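You operate a simulated robot arm through the tools that you are given. There is no shell and no other tool.

You are at the controls of a simulated robot arm. One attempt, no reset.

JOB
Check the yellow truck's steering: controller on, truck on, steer well over both ways, then truck off, controller off.

It is judged by the outcome, as a careful person would: the job done as asked, and still so three seconds after it is handed in. It fails if anything else is knocked over, pushed out of place, dropped, spilled or broken.

ROBOT AND FRAMES
A 6-joint arm with a two-finger parallel gripper, fixed in place. Base frame: the origin is at the foot of the arm, x ahead of it, y to its left, z up. Units: m, rad, N and s.
With the tool pointing down near the work surface it reaches from about 0.3 to 0.64 m from the base axis. Its first joint turns from -2.007 to 2.007 rad. Payload 3.43 kg.
Tool frame: the origin (TCP) lies between the finger pads and is the grasp point; the fingertips stand 0.034 m ahead of it; z points along the fingers, y is the line along which they close. Largest opening 0.128 m; finger width 0.024, thickness 0.012; the body of the gripper, 0.048 by 0.13 m, starts 0.096 m behind the TCP.
Orientation is that of the tool frame in the base frame, as a unit quaternion [x, y, z, w]. With the fingers straight down and closing along the base's y, the tool's x points along the base's -x, its y along +y and its z along -z.

CONTROLS
- The arm moves only by the tool nudge_tool. Its argument "moves" is one flat list of numbers, 7 for each row, row after row: the finger opening in cm, from 0 to 12.8, then the shift along the base's x, y, z in cm, then the turn, a rotation vector about the base's x, y, z in rad. In form: [jaw, x, y, z, wx, wy, wz, jaw, x, y, z, wx, wy, wz, ...]. A call has 1 to 20 rows; each row is the pose to reach, as a shift and turn from the pose commanded when the call began. Rows are played at 5 a second. More than 0.05 m and 0.15 rad between two rows, or a gripper value outside its range, and nothing of the call is played. A pose out of reach is approached as far as the arm can. The call stops where the force on the tool passes 50 N (or 10 N more than at its start, if that is more) or the arm is blocked; 0.2 s more then pass. Each finger travels about 0.153 m/s and halts on what it meets, pressing with about 40 N; the grip force reading is that of the motor and also rises with nothing between the fingers. The clock runs only during rows and for 0.2 s after the last one: add rows that repeat a pose to give the fingers time. It gives the time, the measured TCP pose, the force on the tool (base axes), the opening and the grip force at its end, in the units of the frame above (readings bear some noise), with the torque about the TCP (base axes, N m) and any sound that the robot's microphone picked up.
- Cameras (640 x 400 px; columns grow to the right, rows downward): "scene" is fixed at [0.0493, -0.6512, 1.8653]; the picture's right is [0.82, -0.57, 0.00], its down [-0.40, -0.58, -0.71] and it looks along [0.40, 0.59, -0.70] (base axes); focal length 362 px, centre (320, 200). "wrist" rides on the gripper at [0.076, -0.011, -0.16] in the tool frame; the picture's right is [0.15, 0.99, 0.00], its down [-0.88, 0.13, -0.46] and it looks along [-0.45, 0.07, 0.89] (tool axes); focal length 234 px, centre (320, 200).
- capture(camera): a new picture of that camera. It takes no simulated time.
- raise_lower(by): slides the trunk up (or, below 0, down) by that many m; the arm rides with it, the base frame stays. It gives what a move gives, with no picture.
- probe_pixels(camera, pixels): for up to 12 pixels [column, row] of the newest picture of that camera ("zoom" is the newest enlarged one), the place [x, y, z] in the base frame of the surface seen there, good to about 0.002 m. It takes no simulated time.
- enlarge(camera, box): a new picture of the part [left, top, right, bottom] of that camera's present view, enlarged. It takes no simulated time.
- job_done(): hands the job in; it is judged then, once.

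Leave the gripper open and the arm clear of the work at the hand-in unless told otherwise.

The tools are called after ">>>" as name(argument=value, ...) on one line, values as JSON. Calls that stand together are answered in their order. nudge_tool: Moves the arm, as the interface text tells. Its arguments: {"type":"object","properties":{"moves":{"type":"array","items":{"type":"number"}}},"required":["moves"]} The other tools are called the same way: raise_lower (by) slides the trunk up or down; capture (camera) takes a picture; probe_pixels (camera, pixels) gives the place of the surface under pixels of a picture; enlarge (camera, box) takes an enlarged picture of a part of a camera's view; job_done () hands the job in.

At the start:

```text
t: 0.0
tcp_pos: [0.359, -0.0318, 1.3633]
orientation: [0.0, 1.0, 0.001, 0.0]
wrist_force: [0.5, -0.9, 0.4]
wrist_torque: [-0.06, 0.0, 0.03]
opening: 0.128
gripper_force: 0.1
trunk travel left (down, up): [-0.925, 0.065]
```

scene: 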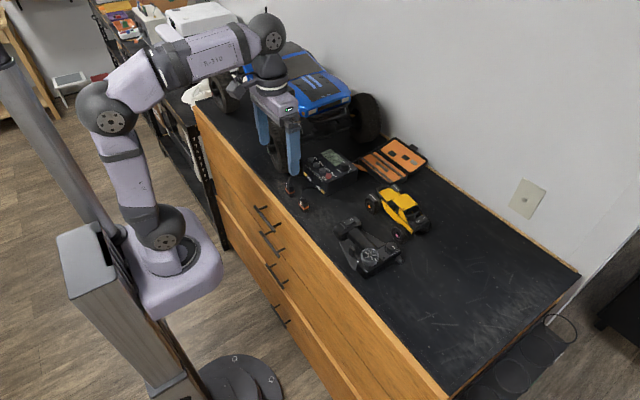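
wrist: 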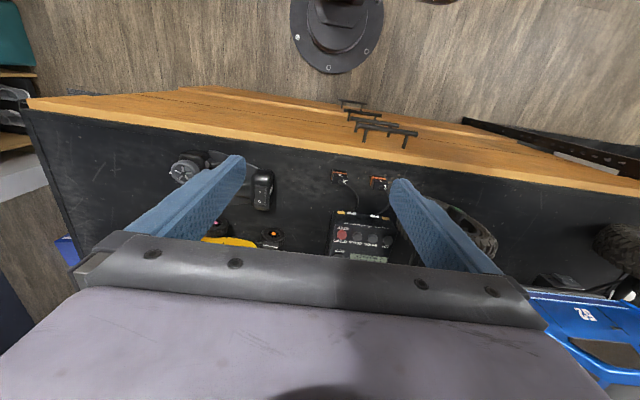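

I see a workbench with a yellow truck at about (400,208) and a black controller at about (365,248) in the scene picture. I'll enlarge both for detail.

>>> enlarge(camera="scene", box=[320, 170, 448, 290])

>>> enlarge(camera="wrist", box=[150, 130, 310, 250])

```text
3.33 times, centred on (384, 230) of scene
```

zoom: 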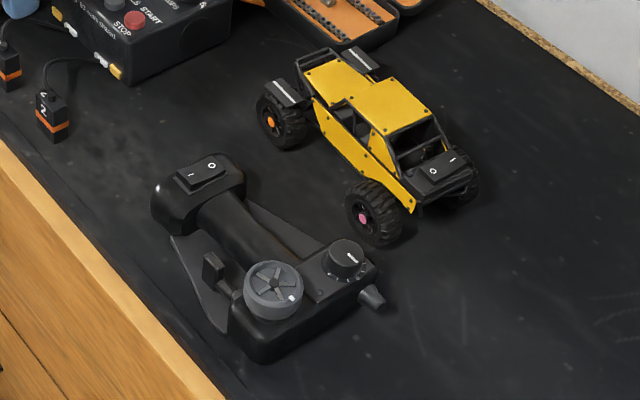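

```text
3.33 times, centred on (230, 190) of wrist
```

zoom: 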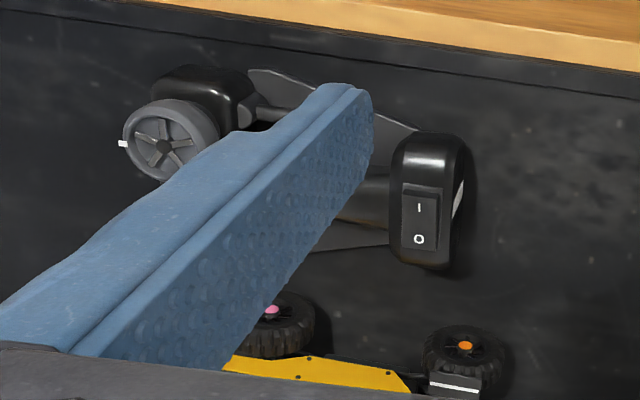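

I'll re-take the scene zoom tightly on the controller so I can probe the rocker, the wheel and the knob.

>>> enlarge(camera="scene", box=[328, 210, 408, 285])

```text
5.33 times, centred on (368, 248) of scene
```

zoom: 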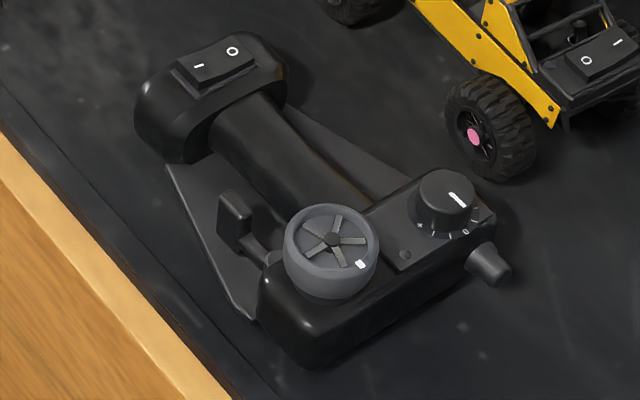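

The wheel has a white mark near (360,264), and the rocker on the controller's foot shows I at (200,67) and O at (232,52). I'll probe these along with the wheel rim, the knob and the truck rocker.

>>> probe_pixels(camera="zoom", pixels=[[200, 67], [232, 52], [180, 68], [250, 60], [332, 238], [291, 240], [372, 235], [332, 205], [335, 270], [450, 190], [360, 264], [280, 345]])

>>> probe_pixels(camera="zoom", pixels=[[587, 60], [617, 42], [570, 72], [600, 68], [230, 200], [405, 254], [490, 262], [180, 140], [470, 130], [10, 10], [560, 330], [210, 90]])

```text
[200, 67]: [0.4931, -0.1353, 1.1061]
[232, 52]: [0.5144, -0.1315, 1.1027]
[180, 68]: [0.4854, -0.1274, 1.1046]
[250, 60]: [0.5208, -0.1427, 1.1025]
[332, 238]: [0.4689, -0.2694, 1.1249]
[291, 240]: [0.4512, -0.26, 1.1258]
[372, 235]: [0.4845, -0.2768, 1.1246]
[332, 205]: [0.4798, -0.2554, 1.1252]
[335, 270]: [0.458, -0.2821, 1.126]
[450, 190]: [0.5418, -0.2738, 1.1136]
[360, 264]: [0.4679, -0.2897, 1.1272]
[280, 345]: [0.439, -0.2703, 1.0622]
```

```text
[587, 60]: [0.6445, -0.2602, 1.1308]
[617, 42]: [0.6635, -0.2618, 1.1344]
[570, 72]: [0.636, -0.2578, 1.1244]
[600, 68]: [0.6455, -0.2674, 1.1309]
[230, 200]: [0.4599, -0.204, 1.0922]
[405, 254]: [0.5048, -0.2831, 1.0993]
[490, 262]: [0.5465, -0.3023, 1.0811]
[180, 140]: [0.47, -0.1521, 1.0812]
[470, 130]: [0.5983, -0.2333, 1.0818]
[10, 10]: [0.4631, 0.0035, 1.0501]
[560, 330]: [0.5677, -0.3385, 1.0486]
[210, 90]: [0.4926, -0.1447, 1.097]
```

The controller's rocker has its I side at x≈0.493 standing higher (1.106) than its O side (1.103), so it reads off. The truck's rocker looks off too, with I at x≈0.664 the higher side. The steering wheel lies flat with its hub at about (0.469,-0.270,1.125). I'll move sideways, staying high, so the wrist camera can see them closer.

>>> nudge_tool(moves=[12.8, 1, -4, 0, 0, 0, 0, 12.8, 2, -8, 0, 0, 0, 0, 12.8, 3, -12, 0, 0, 0, 0, 12.8, 4, -16, 0, 0, 0, 0, 12.8, 4, -18, 0, 0, 0, 0, 12.8, 4, -18, 0, 0, 0, 0])

>>> capture(camera="wrist")

>>> capture(camera="scene")

```text
t: 1.4
tcp_pos: [0.399, -0.2126, 1.3621]
orientation: [0.0, 1.0, 0.0, 0.0]
wrist_force: [-0.1, 0.1, 0.0]
wrist_torque: [-0.01, 0.01, -0.02]
opening: 0.1281
gripper_force: 0.0
trunk travel left (down, up): [-0.925, 0.065]
```

```text
taken
```

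wrist: 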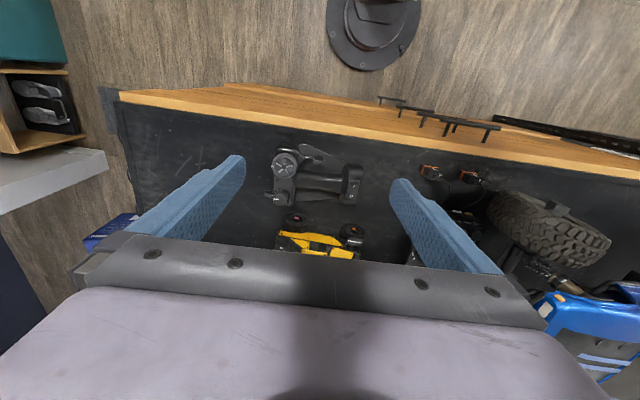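

```text
taken
```

scene: 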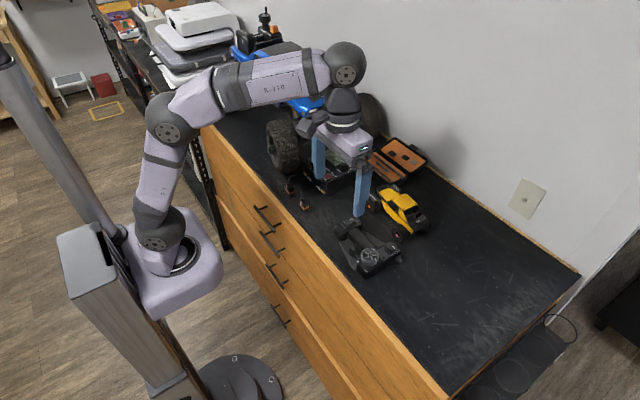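

From here the wrist camera sees the controller at (315,175) and the truck at (315,240). I'll enlarge each.

>>> enlarge(camera="wrist", box=[255, 135, 375, 210])

>>> enlarge(camera="wrist", box=[265, 200, 375, 265])

>>> enlarge(camera="scene", box=[365, 178, 435, 245])

```text
5.33 times, centred on (315, 172) of wrist
```

zoom: 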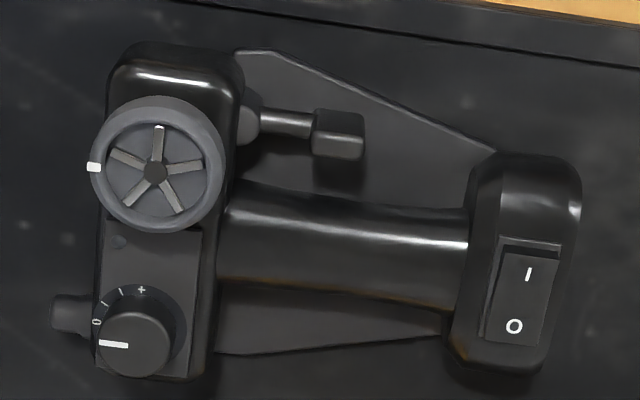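

```text
5.82 times, centred on (320, 232) of wrist
```

zoom: 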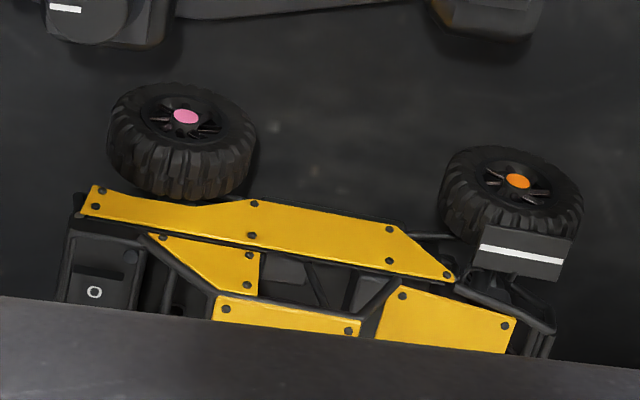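

```text
5.97 times, centred on (400, 212) of scene
```

zoom: 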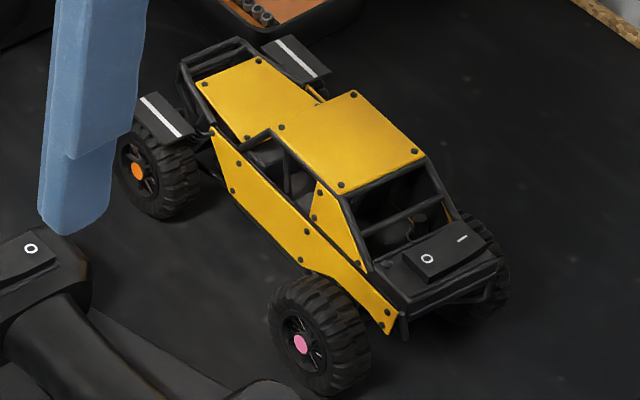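

The knob has a scale running to "+" with a "0" near its pointer. I need to know whether it limits the steering, so I'll lower to about z=1.25 for a closer look. The tips will still be 9 cm above the wheel.

>>> nudge_tool(moves=[12.8, 1.5, -1, -4, 0, 0, 0, 12.8, 3, -2, -8, 0, 0, 0, 12.8, 4, -3, -11, 0, 0, 0, 12.8, 4, -3, -11, 0, 0, 0])

>>> capture(camera="wrist")

```text
t: 2.4
tcp_pos: [0.4397, -0.2441, 1.2546]
orientation: [0.0, 1.0, 0.0, -0.001]
wrist_force: [-0.1, 0.8, -0.1]
wrist_torque: [-0.01, -0.04, 0.01]
opening: 0.1277
gripper_force: 0.0
trunk travel left (down, up): [-0.925, 0.065]
```

```text
taken
```

wrist: 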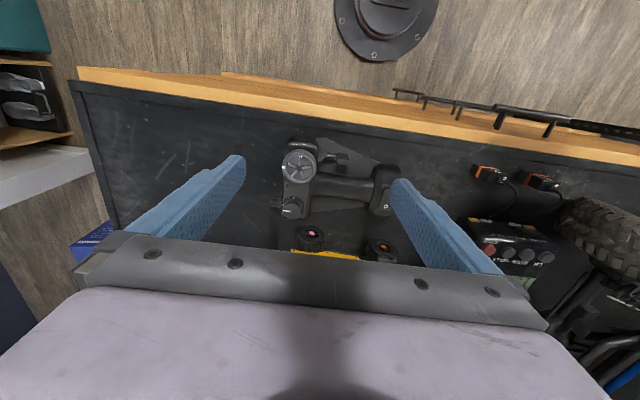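

Both controls are now visible between the fingers. I'll zoom on the controller at (250–410, 130–225).

>>> enlarge(camera="wrist", box=[265, 135, 345, 225])

>>> enlarge(camera="wrist", box=[345, 150, 405, 225])

>>> enlarge(camera="wrist", box=[272, 180, 322, 222])

>>> enlarge(camera="scene", box=[372, 235, 402, 265])

```text
4.44 times, centred on (305, 180) of wrist
```

zoom: 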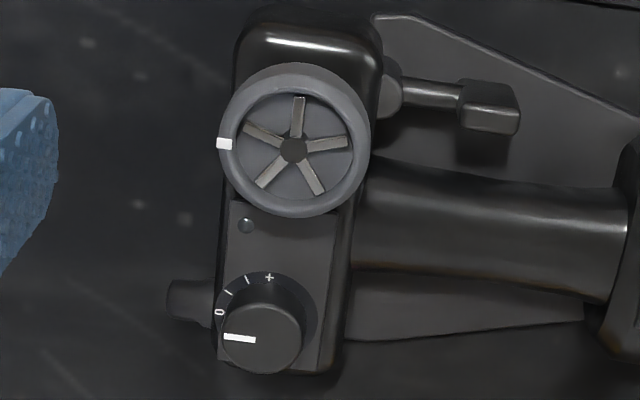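

```text
5.33 times, centred on (375, 188) of wrist
```

zoom: 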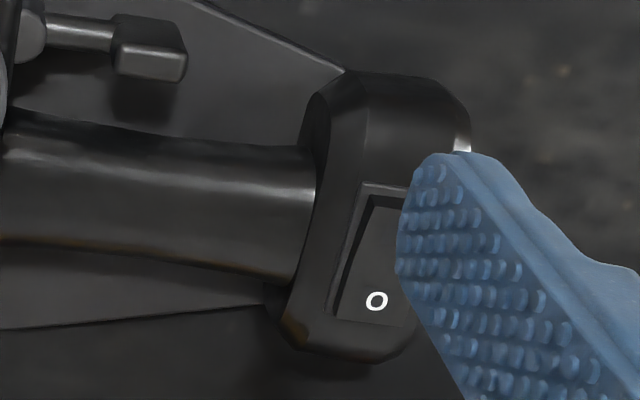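

```text
9.52 times, centred on (297, 201) of wrist
```

zoom: 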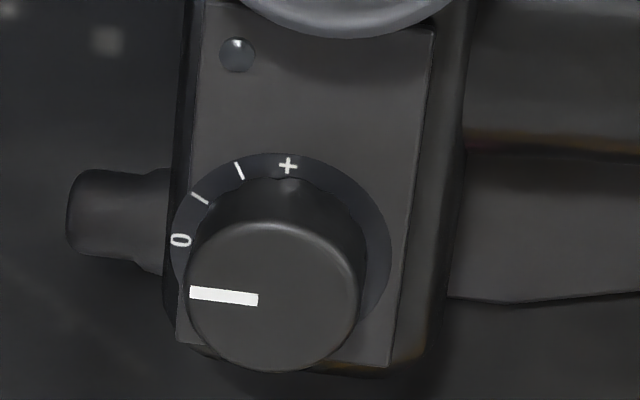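

```text
13.33 times, centred on (387, 250) of scene
```

zoom: 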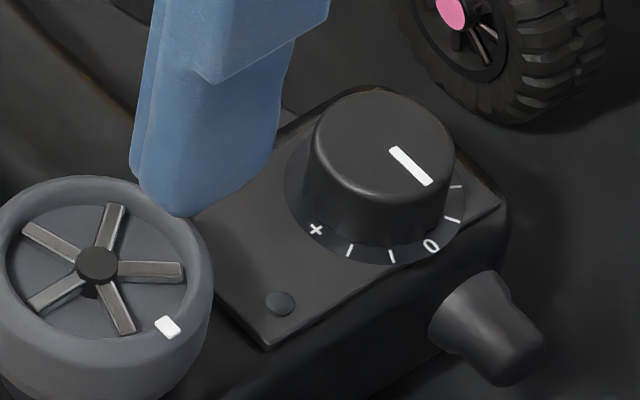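

The dial shows "+ | | 0 | |" with its pointer at 0, so it's a centred trim and I'll leave it alone. The wheel's white mark points to -y, which is its centre position. Next I'll zoom the scene view on the controller's rocker and probe its outline.

>>> enlarge(camera="scene", box=[338, 212, 370, 232])

```text
16.00 times, centred on (354, 222) of scene
```

zoom: 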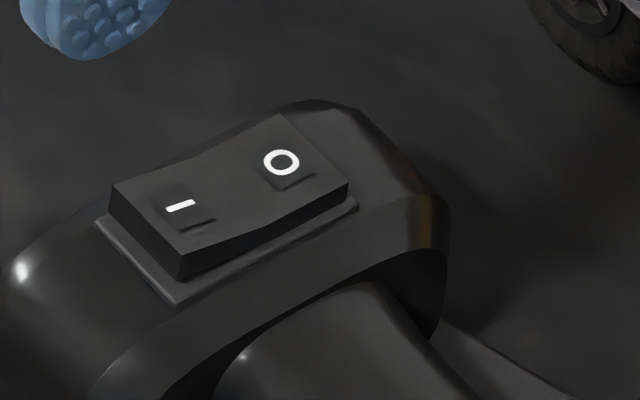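

>>> probe_pixels(camera="zoom", pixels=[[180, 206], [282, 162], [118, 186], [182, 250], [280, 118], [345, 185], [230, 195], [172, 296], [105, 228], [60, 220], [352, 208], [400, 170]])

```text
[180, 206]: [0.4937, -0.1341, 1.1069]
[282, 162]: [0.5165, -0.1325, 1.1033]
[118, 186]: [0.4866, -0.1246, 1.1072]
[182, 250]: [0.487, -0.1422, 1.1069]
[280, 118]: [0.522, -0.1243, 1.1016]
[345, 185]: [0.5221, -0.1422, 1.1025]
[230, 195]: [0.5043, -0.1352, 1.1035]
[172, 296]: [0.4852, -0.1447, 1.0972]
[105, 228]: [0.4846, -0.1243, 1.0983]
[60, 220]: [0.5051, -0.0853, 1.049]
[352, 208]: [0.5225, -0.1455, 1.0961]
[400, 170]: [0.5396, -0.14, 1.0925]
```

The rocker spans x 0.487–0.522 and y -0.1425…-0.1245. Its I end is up at 1.107 and its O end is down at 1.102, so it's off. I'll close the fingers and move above the I end at about (0.487,-0.1335), with the tips about 2 cm over it.

>>> nudge_tool(moves=[10, 1.2, 2.8, 0, 0, 0, 0, 6, 2.4, 5.5, 0, 0, 0, 0, 2, 3.6, 8.3, -2, 0, 0, 0, 0, 4.8, 11, -5, 0, 0, 0, 0, 4.8, 11, -9.2, 0, 0, 0, 0, 4.8, 11, -9.2, 0, 0, 0])

>>> enlarge(camera="scene", box=[322, 190, 386, 230])

>>> capture(camera="wrist")

```text
t: 3.8
tcp_pos: [0.4878, -0.134, 1.1629]
orientation: [0.0, 1.0, 0.0, 0.0]
wrist_force: [0.4, 0.0, 0.5]
wrist_torque: [-0.01, -0.02, 0.02]
opening: 0.0003
gripper_force: 32.1
trunk travel left (down, up): [-0.925, 0.065]
```

```text
10.00 times, centred on (354, 210) of scene
```

zoom: 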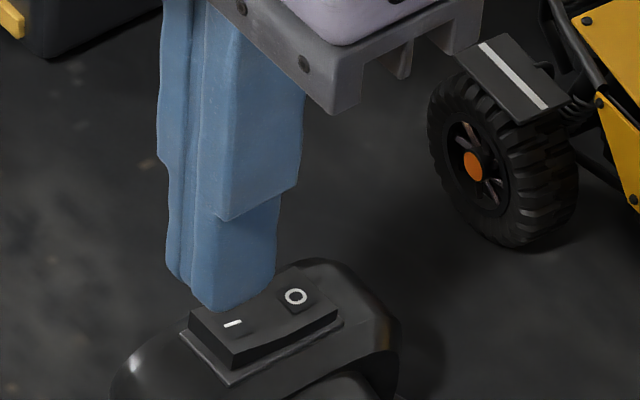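

```text
taken
```

wrist: 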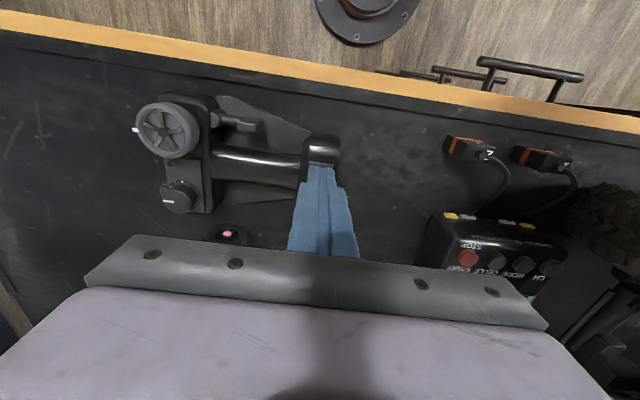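

The closed tips are at about z 1.129, right above the I end. I'll go down 1.7 cm, then press slowly in 1 mm steps to about z 1.101.

>>> nudge_tool(moves=[0, 0, 0, -1, 0, 0, 0, 0, 0, 0, -1.7, 0, 0, 0, 0, 0, 0, -1.9, 0, 0, 0, 0, 0, 0, -2.1, 0, 0, 0, 0, 0, 0, -2.2, 0, 0, 0, 0, 0, 0, -2.3, 0, 0, 0, 0, 0, 0, -2.4, 0, 0, 0, 0, 0, 0, -2.5, 0, 0, 0])

>>> enlarge(camera="scene", box=[322, 190, 386, 230])

```text
t: 5.6
tcp_pos: [0.4864, -0.1322, 1.1382]
orientation: [0.0, 1.0, 0.0, 0.002]
wrist_force: [0.0, 2.1, 5.9]
wrist_torque: [0.06, -0.09, 0.02]
opening: 0.0001
gripper_force: 33.1
trunk travel left (down, up): [-0.925, 0.065]
```

```text
10.00 times, centred on (354, 210) of scene
```

zoom: 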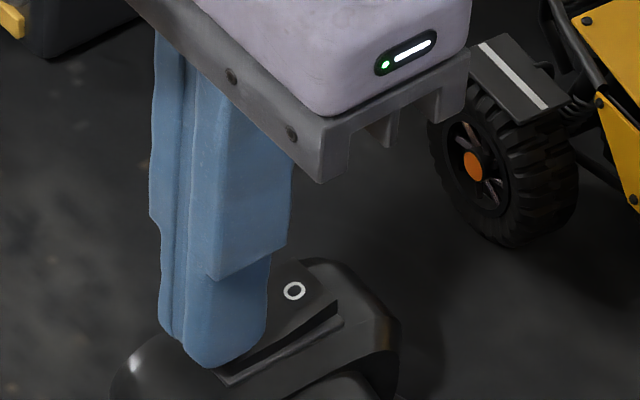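

There is 6 N of contact at tip height ~1.104 and no click heard yet. I'll press a little further.

>>> nudge_tool(moves=[0, 0, 0, -0.1, 0, 0, 0, 0, 0, 0, -0.2, 0, 0, 0, 0, 0, 0, -0.3, 0, 0, 0])

>>> enlarge(camera="scene", box=[322, 190, 418, 270])

```text
t: 6.4
tcp_pos: [0.4862, -0.1321, 1.1374]
orientation: [0.0, 1.0, -0.002, 0.005]
wrist_force: [2.9, 1.4, 29.4]
wrist_torque: [0.02, -0.44, -0.01]
opening: 0.0
gripper_force: 33.3
trunk travel left (down, up): [-0.925, 0.065]
```

```text
5.00 times, centred on (370, 230) of scene
```

zoom: 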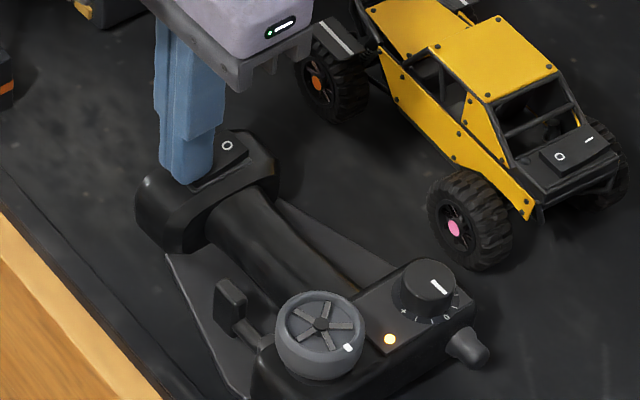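

The amber LED at (390,339) is lit, so the controller is on. I'll lift straight up, then look at the controller and the truck.

>>> nudge_tool(moves=[0, 0, 0, 1, 0, 0, 0, 0, 0, 0, 4, 0, 0, 0, 0, 0, 0, 9, 0, 0, 0, 0, 0, 0, 14, 0, 0, 0, 0, 0, 0, 14, 0, 0, 0])

>>> enlarge(camera="scene", box=[328, 210, 408, 285])

>>> enlarge(camera="scene", box=[398, 200, 438, 240])

```text
t: 7.6
tcp_pos: [0.484, -0.1328, 1.2738]
orientation: [0.0, 1.0, 0.0, -0.002]
wrist_force: [0.4, -0.7, 0.0]
wrist_torque: [-0.03, -0.01, -0.02]
opening: 0.0
gripper_force: 33.0
trunk travel left (down, up): [-0.925, 0.065]
```

```text
5.33 times, centred on (368, 248) of scene
```

zoom: 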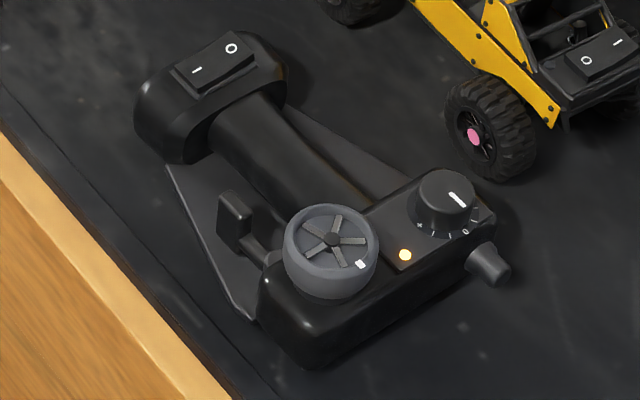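

```text
10.00 times, centred on (418, 220) of scene
```

zoom: 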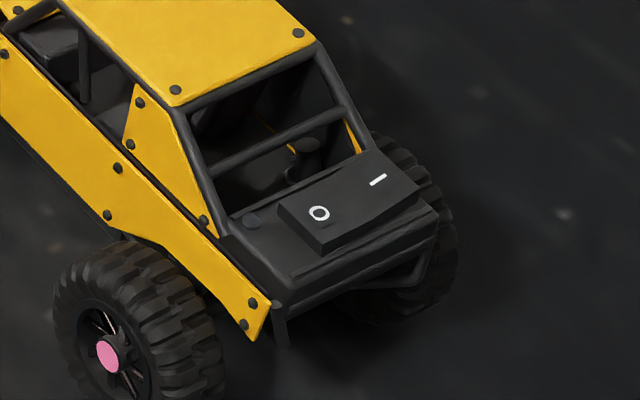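

The LED is steady and the controller hasn't moved. Now I'll probe the outline of the truck's rocker in this zoom.

>>> probe_pixels(camera="zoom", pixels=[[320, 213], [378, 180], [282, 208], [320, 242], [418, 192], [370, 156], [350, 200], [340, 112], [308, 40], [253, 222], [430, 215], [300, 268]])

```text
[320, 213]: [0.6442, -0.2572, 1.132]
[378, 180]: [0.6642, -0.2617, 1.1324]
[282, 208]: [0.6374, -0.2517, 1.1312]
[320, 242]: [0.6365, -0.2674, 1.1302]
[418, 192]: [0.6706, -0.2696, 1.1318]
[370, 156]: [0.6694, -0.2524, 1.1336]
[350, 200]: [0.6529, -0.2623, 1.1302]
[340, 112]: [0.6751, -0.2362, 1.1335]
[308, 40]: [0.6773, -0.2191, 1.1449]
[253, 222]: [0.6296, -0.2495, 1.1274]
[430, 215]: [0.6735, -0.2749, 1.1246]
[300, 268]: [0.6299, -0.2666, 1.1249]
```

The truck's rocker spans about x 0.637–0.671 and y -0.2685…-0.2515 at z≈1.132. Its I end is farther out, at a radius of about 0.71 m, so the tool must tilt outward to reach it. I'll move there high up while tilting about 0.6 rad, and then look.

>>> nudge_tool(moves=[0, 2.6, -2.6, 0, 0, -0.12, 0, 0, 5.2, -5.2, 0, 0, -0.24, 0, 0, 7.8, -7.8, 0, 0, -0.36, 0, 0, 10.4, -10.4, 0, 0, -0.48, 0, 0, 13, -12.8, 0, 0, -0.6, 0, 0, 13, -12.8, 0, 0, -0.6, 0])

>>> capture(camera="wrist")

>>> capture(camera="scene")

```text
t: 9.0
tcp_pos: [0.617, -0.2614, 1.2727]
orientation: [0.0, 0.955, 0.0, 0.297]
wrist_force: [0.0, 0.0, -0.2]
wrist_torque: [0.01, -0.01, 0.03]
opening: 0.0002
gripper_force: 33.0
trunk travel left (down, up): [-0.925, 0.065]
```

```text
taken
```

wrist: 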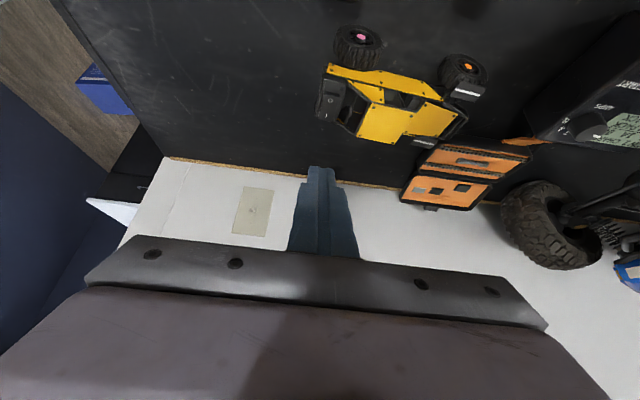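

```text
taken
```

scene: 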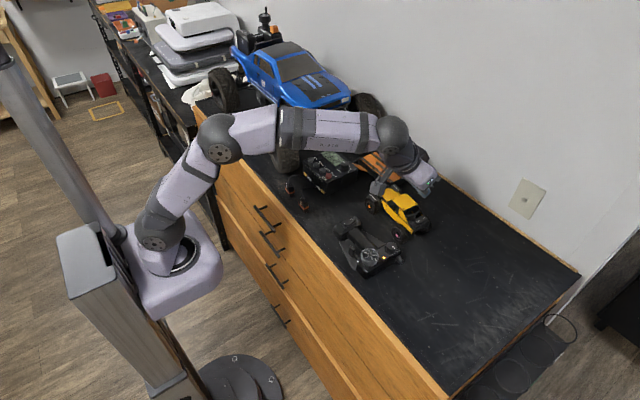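

The tilted pose was reached. The truck's rocker shows at about (333,88) in the wrist picture, so I'll zoom there.

>>> enlarge(camera="wrist", box=[305, 60, 375, 135])

>>> probe_pixels(camera="wrist", pixels=[[400, 118], [375, 90], [318, 168], [350, 110], [460, 100], [335, 85]])

```text
5.33 times, centred on (340, 98) of wrist
```

zoom: 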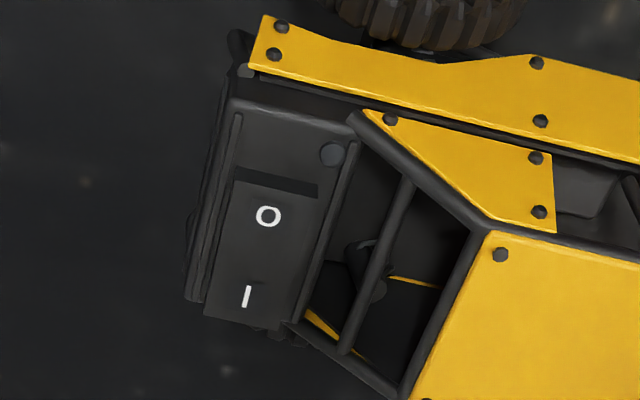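

```text
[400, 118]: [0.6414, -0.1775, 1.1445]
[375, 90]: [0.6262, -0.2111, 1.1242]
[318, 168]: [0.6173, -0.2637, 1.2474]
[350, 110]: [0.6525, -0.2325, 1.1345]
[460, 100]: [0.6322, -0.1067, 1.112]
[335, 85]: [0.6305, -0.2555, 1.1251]
```

>>> probe_pixels(camera="zoom", pixels=[[267, 216], [246, 296], [235, 185], [315, 200], [210, 312], [280, 322], [255, 255], [333, 153], [300, 290], [340, 240], [245, 310], [262, 232]])

```text
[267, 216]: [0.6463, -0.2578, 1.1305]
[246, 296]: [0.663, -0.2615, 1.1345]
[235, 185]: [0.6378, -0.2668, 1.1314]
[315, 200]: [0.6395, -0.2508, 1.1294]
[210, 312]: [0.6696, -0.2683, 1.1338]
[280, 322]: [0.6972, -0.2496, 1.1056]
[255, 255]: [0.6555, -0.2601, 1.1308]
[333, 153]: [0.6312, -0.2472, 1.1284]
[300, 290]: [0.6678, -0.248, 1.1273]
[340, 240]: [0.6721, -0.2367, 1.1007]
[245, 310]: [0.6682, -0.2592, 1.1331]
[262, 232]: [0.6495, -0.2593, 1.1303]
```

The I end is raised at about (0.669,-0.260,1.134), with the roof only at z≈1.145, so nothing is in the way. I'll move to about 2 cm above the I end, keeping the tilt.

>>> nudge_tool(moves=[0, 1.7, -0.1, -2, 0, 0, 0, 0, 3.4, -0.15, -5, 0, 0, 0, 0, 3.4, -0.15, -8.3, 0, 0, 0, 0, 3.4, -0.15, -8.3, 0, 0, 0])

>>> enlarge(camera="scene", box=[390, 180, 454, 244])

>>> capture(camera="wrist")

```text
t: 10.0
tcp_pos: [0.6498, -0.2615, 1.1884]
orientation: [0.0, 0.955, 0.0, 0.296]
wrist_force: [0.0, -0.1, -0.2]
wrist_torque: [-0.02, -0.03, 0.03]
opening: 0.0
gripper_force: 33.3
trunk travel left (down, up): [-0.925, 0.065]
```

```text
6.25 times, centred on (422, 212) of scene
```

zoom: 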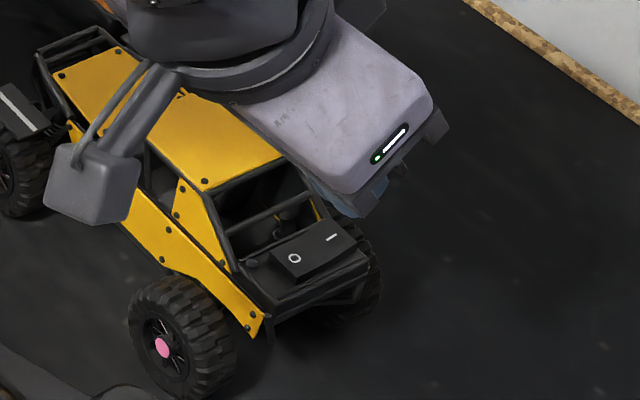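

```text
taken
```

wrist: 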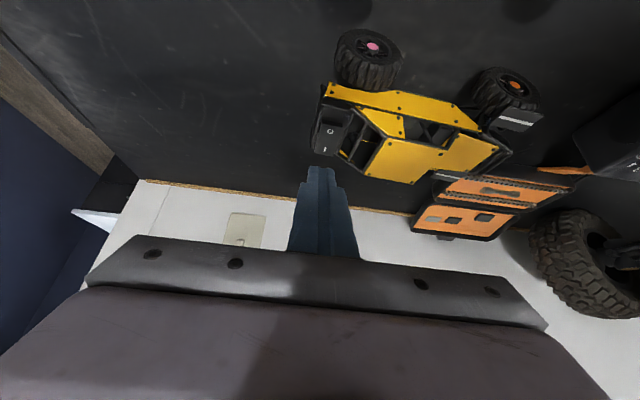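

The tip is above the I end, and the wrist camera housing is well above everything. I'll go down gently in small steps.

>>> nudge_tool(moves=[0, 0.1, -0.1, -1, 0, 0, 0, 0, 0.1, -0.1, -1.5, 0, 0, 0, 0, 0.1, -0.1, -1.8, 0, 0, 0, 0, 0.1, -0.1, -2.0, 0, 0, 0])

>>> enlarge(camera="wrist", box=[280, 90, 380, 190])

>>> enlarge(camera="scene", box=[400, 195, 450, 235])

```text
t: 11.0
tcp_pos: [0.6528, -0.2637, 1.1709]
orientation: [0.0, 0.955, 0.0, 0.296]
wrist_force: [-0.4, -0.1, -0.2]
wrist_torque: [-0.02, 0.04, -0.05]
opening: 0.0
gripper_force: 32.9
trunk travel left (down, up): [-0.925, 0.065]
```

```text
4.00 times, centred on (330, 140) of wrist
```

zoom: 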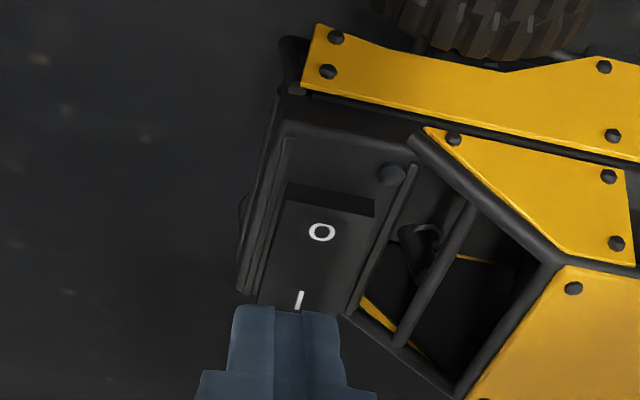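

```text
10.00 times, centred on (425, 215) of scene
```

zoom: 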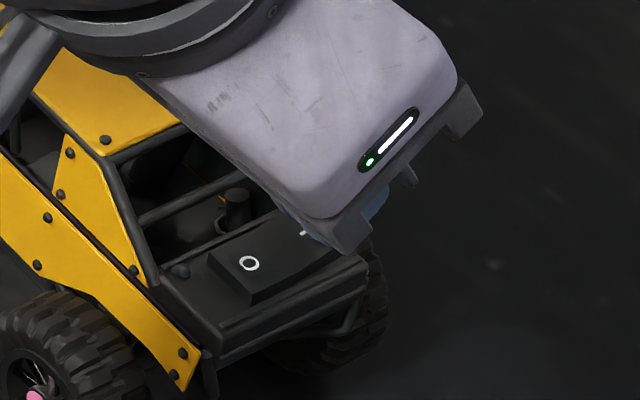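

The tip sits just over the I mark, lined up with the rocker. I'll keep going down in 1 mm steps.

>>> nudge_tool(moves=[0, 0, 0.1, -0.2, 0, 0, 0, 0, 0, 0.1, -0.3, 0, 0, 0, 0, 0, 0.1, -0.4, 0, 0, 0, 0, 0, 0.1, -0.5, 0, 0, 0])

>>> enlarge(camera="wrist", box=[280, 90, 380, 190])

```text
t: 12.0
tcp_pos: [0.6536, -0.2613, 1.168]
orientation: [0.0, 0.955, -0.001, 0.297]
wrist_force: [1.6, -0.2, 3.5]
wrist_torque: [0.01, -0.04, -0.02]
opening: 0.0
gripper_force: 32.9
trunk travel left (down, up): [-0.925, 0.065]
```

```text
4.00 times, centred on (330, 140) of wrist
```

zoom: 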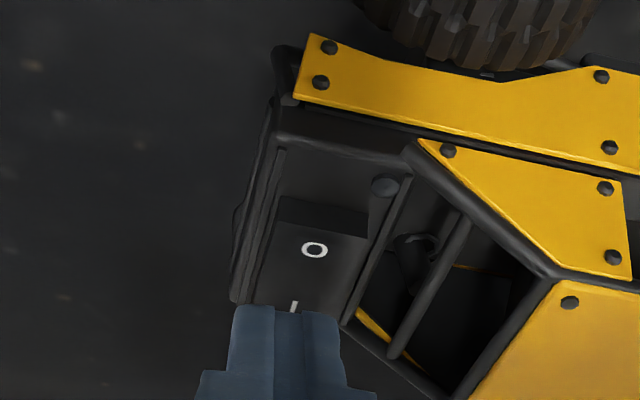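

There is light contact of 3.5 N. I'll press another 3 mm in small steps.

>>> nudge_tool(moves=[0, 0, 0, -0.1, 0, 0, 0, 0, 0, 0, -0.2, 0, 0, 0, 0, 0, 0, -0.3, 0, 0, 0])

>>> enlarge(camera="wrist", box=[280, 90, 380, 190])

```text
t: 12.8
tcp_pos: [0.652, -0.2618, 1.1664]
orientation: [0.0, 0.955, -0.002, 0.298]
wrist_force: [4.9, -0.4, 11.9]
wrist_torque: [0.01, -0.27, 0.06]
opening: 0.0
gripper_force: 32.6
trunk travel left (down, up): [-0.925, 0.065]
```

```text
4.00 times, centred on (330, 140) of wrist
```

zoom: 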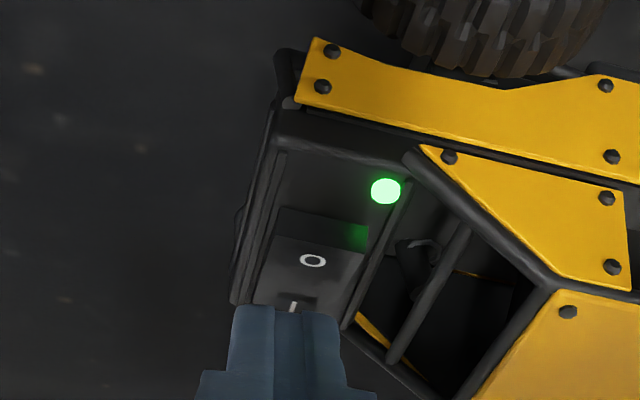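

The truck's green LED is lit, so the truck is on. I'll lift away and return to a straight-down pose above the wheel.

>>> nudge_tool(moves=[0, 0, 0, 1, 0, 0, 0, 0, 0, 0, 5, 0, 0, 0, 0, 0, 0, 9.5, 0, 0, 0, 0, -4, 0, 9.5, 0, 0.12, 0, 2, -8, 0, 9.5, 0, 0.24, 0, 4, -12, 0, 9.5, 0, 0.36, 0, 6, -16, -0.3, 9.5, 0, 0.48, 0, 8, -20, -0.6, 9.5, 0, 0.6, 0, 8, -20, -0.6, 9.5, 0, 0.6, 0])

>>> capture(camera="wrist")

>>> capture(camera="scene")

```text
t: 14.8
tcp_pos: [0.4521, -0.2668, 1.2591]
orientation: [0.0, 1.0, 0.001, 0.0]
wrist_force: [-0.2, 0.2, -0.6]
wrist_torque: [-0.02, 0.01, -0.01]
opening: 0.0798
gripper_force: 0.0
trunk travel left (down, up): [-0.925, 0.065]
```

```text
taken
```

wrist: 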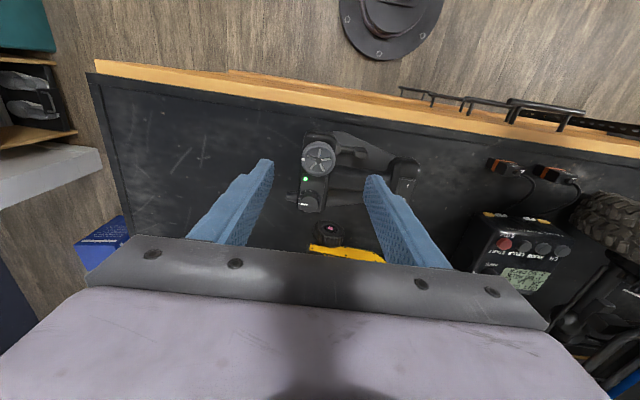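

```text
taken
```

scene: 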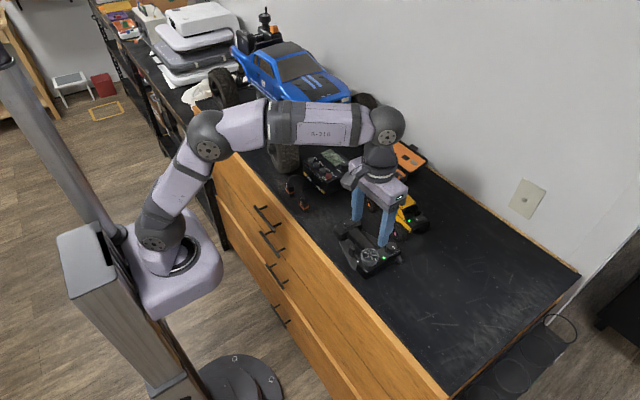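

The controller's LED is now green, so it is linked. I'll zoom in on the wheel to find its centre exactly.

>>> enlarge(camera="wrist", box=[290, 125, 350, 215])

>>> enlarge(camera="wrist", box=[298, 132, 342, 180])

```text
4.44 times, centred on (320, 170) of wrist
```

zoom: 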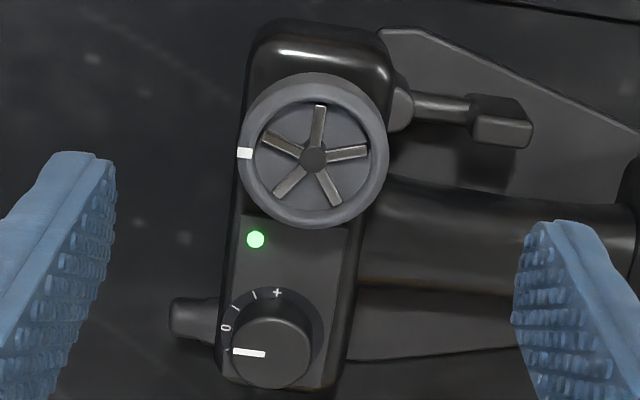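

```text
8.33 times, centred on (320, 156) of wrist
```

zoom: 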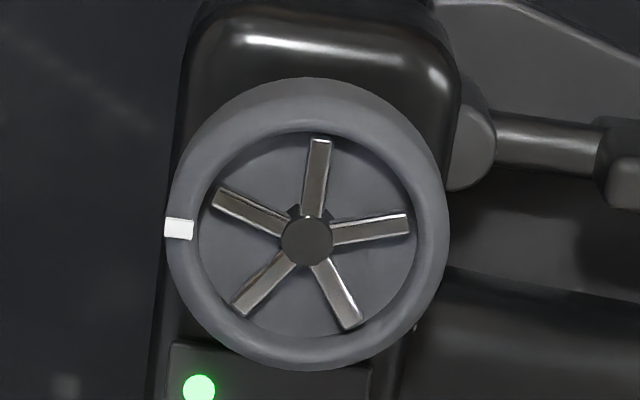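

>>> probe_pixels(camera="zoom", pixels=[[308, 240], [180, 229], [436, 228], [308, 352], [308, 122], [185, 260], [430, 270], [390, 150], [220, 150], [400, 330], [220, 330], [480, 150]])

```text
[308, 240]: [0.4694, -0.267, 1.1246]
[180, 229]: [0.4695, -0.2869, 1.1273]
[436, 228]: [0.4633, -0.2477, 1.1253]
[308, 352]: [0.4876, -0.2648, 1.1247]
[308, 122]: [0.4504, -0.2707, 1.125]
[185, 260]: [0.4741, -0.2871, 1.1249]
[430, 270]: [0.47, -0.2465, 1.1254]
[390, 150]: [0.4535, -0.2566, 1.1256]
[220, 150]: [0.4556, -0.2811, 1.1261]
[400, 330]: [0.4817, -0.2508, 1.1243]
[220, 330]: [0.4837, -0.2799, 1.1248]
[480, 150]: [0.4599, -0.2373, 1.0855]
```

The wheel's centre is at about (0.469,-0.267), its rim diameter is about 4.6 cm, and its top is at 1.125. I'll descend around it with a 7.5 cm opening until the tips reach about z 1.107, clear of the panel at 1.099, then check before gripping.

>>> nudge_tool(moves=[7.5, 1.7, 0.1, -2, 0, 0, 0, 7.5, 1.7, 0.1, -6, 0, 0, 0, 7.5, 1.7, 0.1, -9, 0, 0, 0, 7.5, 1.7, 0.1, -10.6, 0, 0, 0, 7.5, 1.7, 0.1, -11.5, 0, 0, 0, 7.5, 1.7, 0.1, -11.5, 0, 0, 0])

>>> capture(camera="wrist")

>>> enlarge(camera="scene", box=[328, 180, 440, 285])

```text
t: 16.2
tcp_pos: [0.4701, -0.267, 1.1429]
orientation: [0.0, 1.0, 0.0, 0.0]
wrist_force: [-0.4, 0.0, 0.4]
wrist_torque: [-0.01, 0.02, -0.01]
opening: 0.0752
gripper_force: 0.1
trunk travel left (down, up): [-0.925, 0.065]
```

```text
taken
```

wrist: 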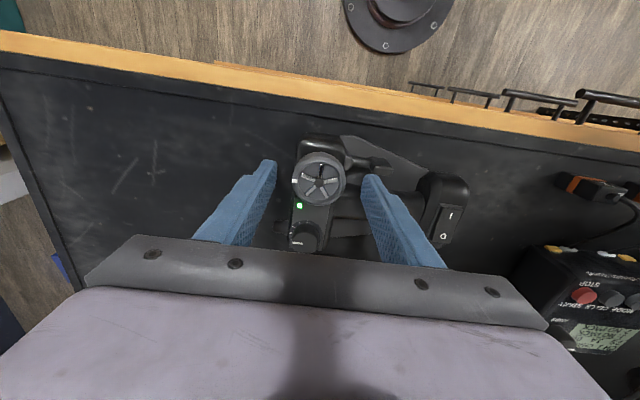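

```text
3.81 times, centred on (384, 232) of scene
```

zoom: 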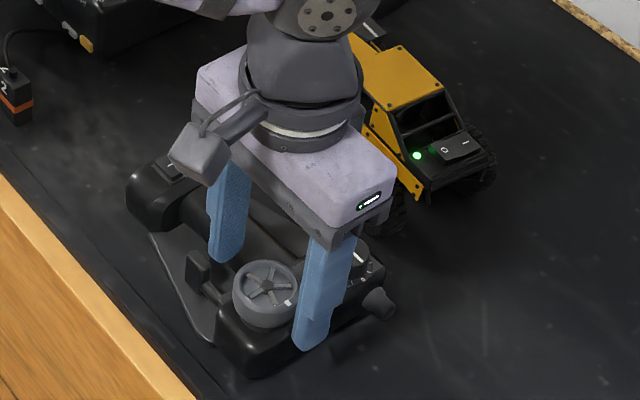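

The fingers straddle the wheel. In the scene view the arm hides most of the truck's front wheels. I'll take a baseline zoom of what still shows, around (390,185), before turning.

>>> enlarge(camera="scene", box=[364, 176, 434, 240])

>>> enlarge(camera="wrist", box=[250, 125, 400, 260])

```text
6.25 times, centred on (399, 208) of scene
```

zoom: 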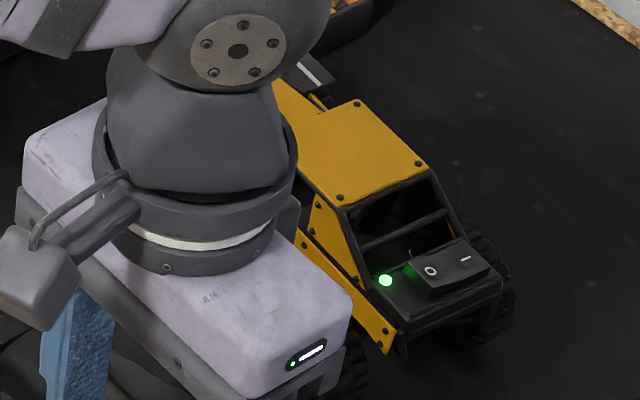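

```text
2.96 times, centred on (325, 192) of wrist
```

zoom: 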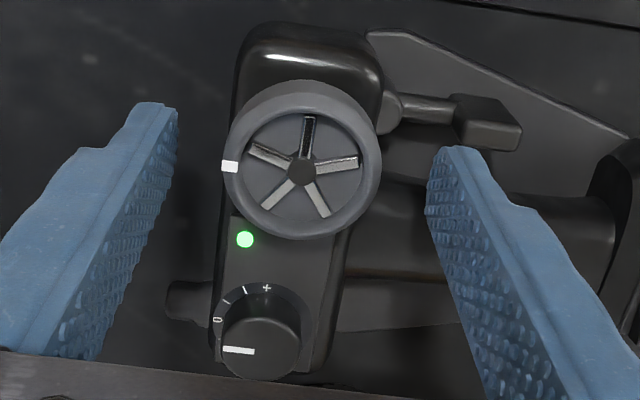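

The far front fender's white stripe, at (315,70) in that zoom, is visible as a reference. I'll close onto the wheel now.

>>> nudge_tool(moves=[6, 0, 0, 0, 0, 0, 0, 5, 0, 0, 0, 0, 0, 0, 4.4, 0, 0, 0, 0, 0, 0, 4.2, 0, 0, 0, 0, 0, 0])

>>> enlarge(camera="wrist", box=[250, 125, 400, 260])

```text
t: 17.2
tcp_pos: [0.4682, -0.2674, 1.1423]
orientation: [0.0, 1.0, 0.0, 0.001]
wrist_force: [-0.6, 0.7, -0.2]
wrist_torque: [-0.07, -0.04, 0.04]
opening: 0.0438
gripper_force: 40.3
trunk travel left (down, up): [-0.925, 0.065]
```

```text
2.96 times, centred on (325, 192) of wrist
```

zoom: 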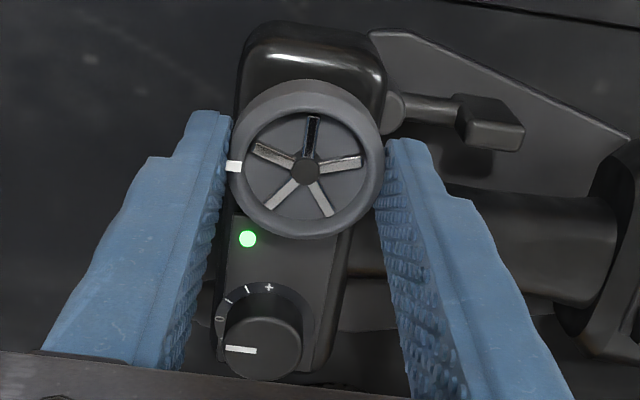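

The wheel is gripped at 4.4 cm with almost no side force. I'll turn it counter-clockwise to about 0.42 rad in small steps, watching the torque.

>>> nudge_tool(moves=[4.2, 0, 0, 0, 0, 0, 0.1, 4.2, 0, 0, 0, 0, 0, 0.2, 4.2, 0, 0, 0, 0, 0, 0.3, 4.2, 0, 0, 0, 0, 0, 0.42, 4.2, 0, 0, 0, 0, 0, 0.42])

>>> enlarge(camera="wrist", box=[250, 125, 400, 260])

>>> enlarge(camera="scene", box=[364, 176, 434, 240])

```text
t: 18.4
tcp_pos: [0.4678, -0.266, 1.1432]
orientation: [-0.209, 0.978, 0.0, 0.0]
wrist_force: [1.1, 1.0, 1.3]
wrist_torque: [0.17, 0.02, -0.02]
opening: 0.0438
gripper_force: 40.1
trunk travel left (down, up): [-0.925, 0.065]
```

```text
2.96 times, centred on (325, 192) of wrist
```

zoom: 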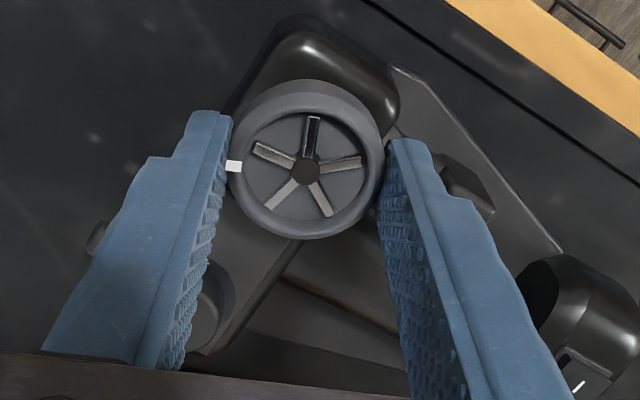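

```text
6.25 times, centred on (399, 208) of scene
```

zoom: 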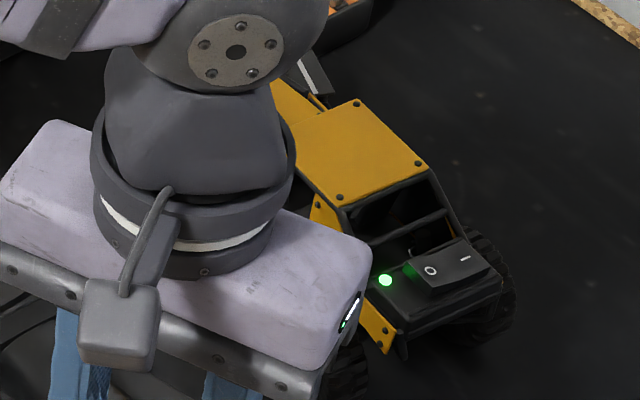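

The wheel turned with the fingers while the controller body stayed put. The far fender's stripe has swung, so the truck is steering. I'll continue to about 0.8 rad in 0.1 steps.

>>> nudge_tool(moves=[4.2, 0, 0, 0, 0, 0, 0.1, 4.2, 0, 0, 0, 0, 0, 0.2, 4.2, 0, 0, 0, 0, 0, 0.3, 4.2, 0, 0, 0, 0, 0, 0.38, 4.2, 0, 0, 0, 0, 0, 0.38])

>>> enlarge(camera="wrist", box=[250, 125, 400, 260])

>>> enlarge(camera="scene", box=[364, 176, 434, 240])

```text
t: 19.6
tcp_pos: [0.4677, -0.2666, 1.1432]
orientation: [-0.39, 0.921, -0.001, 0.0]
wrist_force: [1.2, 1.1, 3.5]
wrist_torque: [0.23, 0.13, -0.13]
opening: 0.0439
gripper_force: 40.2
trunk travel left (down, up): [-0.925, 0.065]
```

```text
2.96 times, centred on (325, 192) of wrist
```

zoom: 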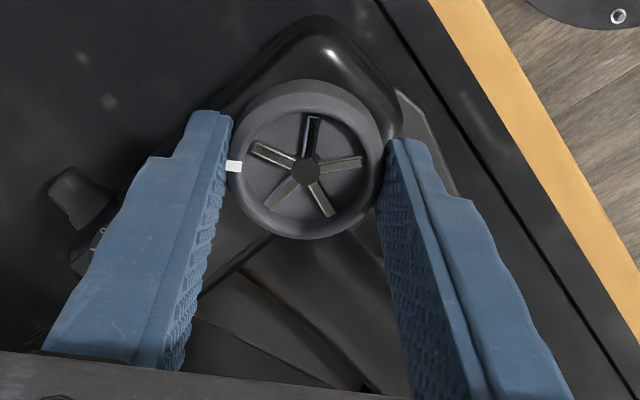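

```text
6.25 times, centred on (399, 208) of scene
```

zoom: 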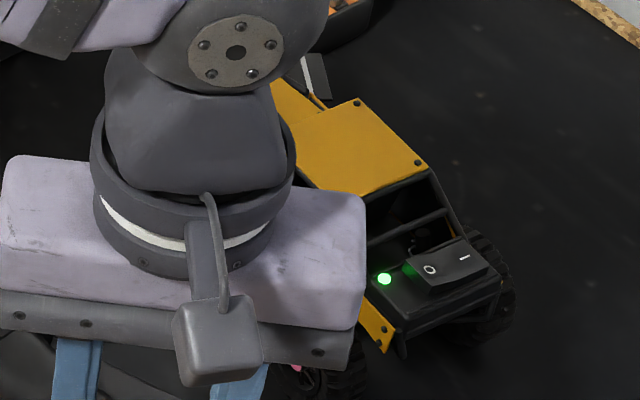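

The stripe has swung a lot and the torque is only -0.13 N m. I'll try another 0.2 rad to make sure it is well over.

>>> nudge_tool(moves=[4.2, 0, 0, 0, 0, 0, 0.07, 4.2, 0, 0, 0, 0, 0, 0.14, 4.2, 0, 0, 0, 0, 0, 0.2, 4.2, 0, 0, 0, 0, 0, 0.2])

>>> enlarge(camera="wrist", box=[250, 125, 400, 260])

>>> enlarge(camera="scene", box=[364, 176, 434, 240])

```text
t: 20.6
tcp_pos: [0.4698, -0.2669, 1.1433]
orientation: [-0.479, 0.878, -0.001, 0.001]
wrist_force: [9.1, 3.0, 3.1]
wrist_torque: [-0.15, -0.62, -1.0]
opening: 0.0439
gripper_force: 40.0
trunk travel left (down, up): [-0.925, 0.065]
```

```text
2.96 times, centred on (325, 192) of wrist
```

zoom: 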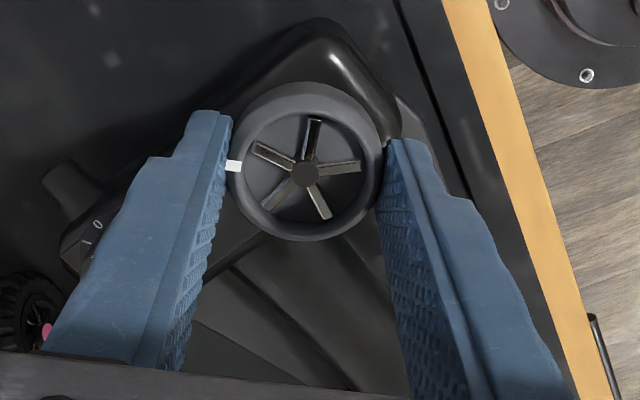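

```text
6.25 times, centred on (399, 208) of scene
```

zoom: 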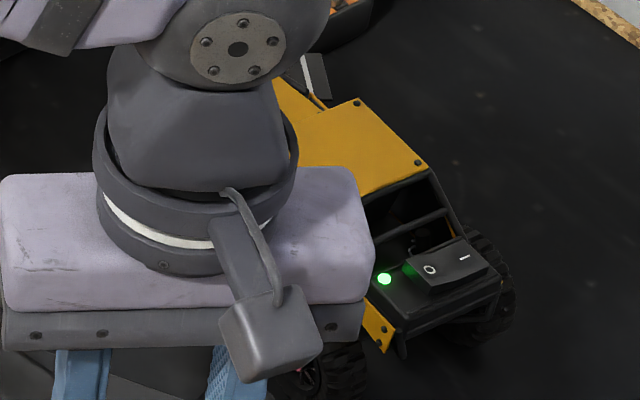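

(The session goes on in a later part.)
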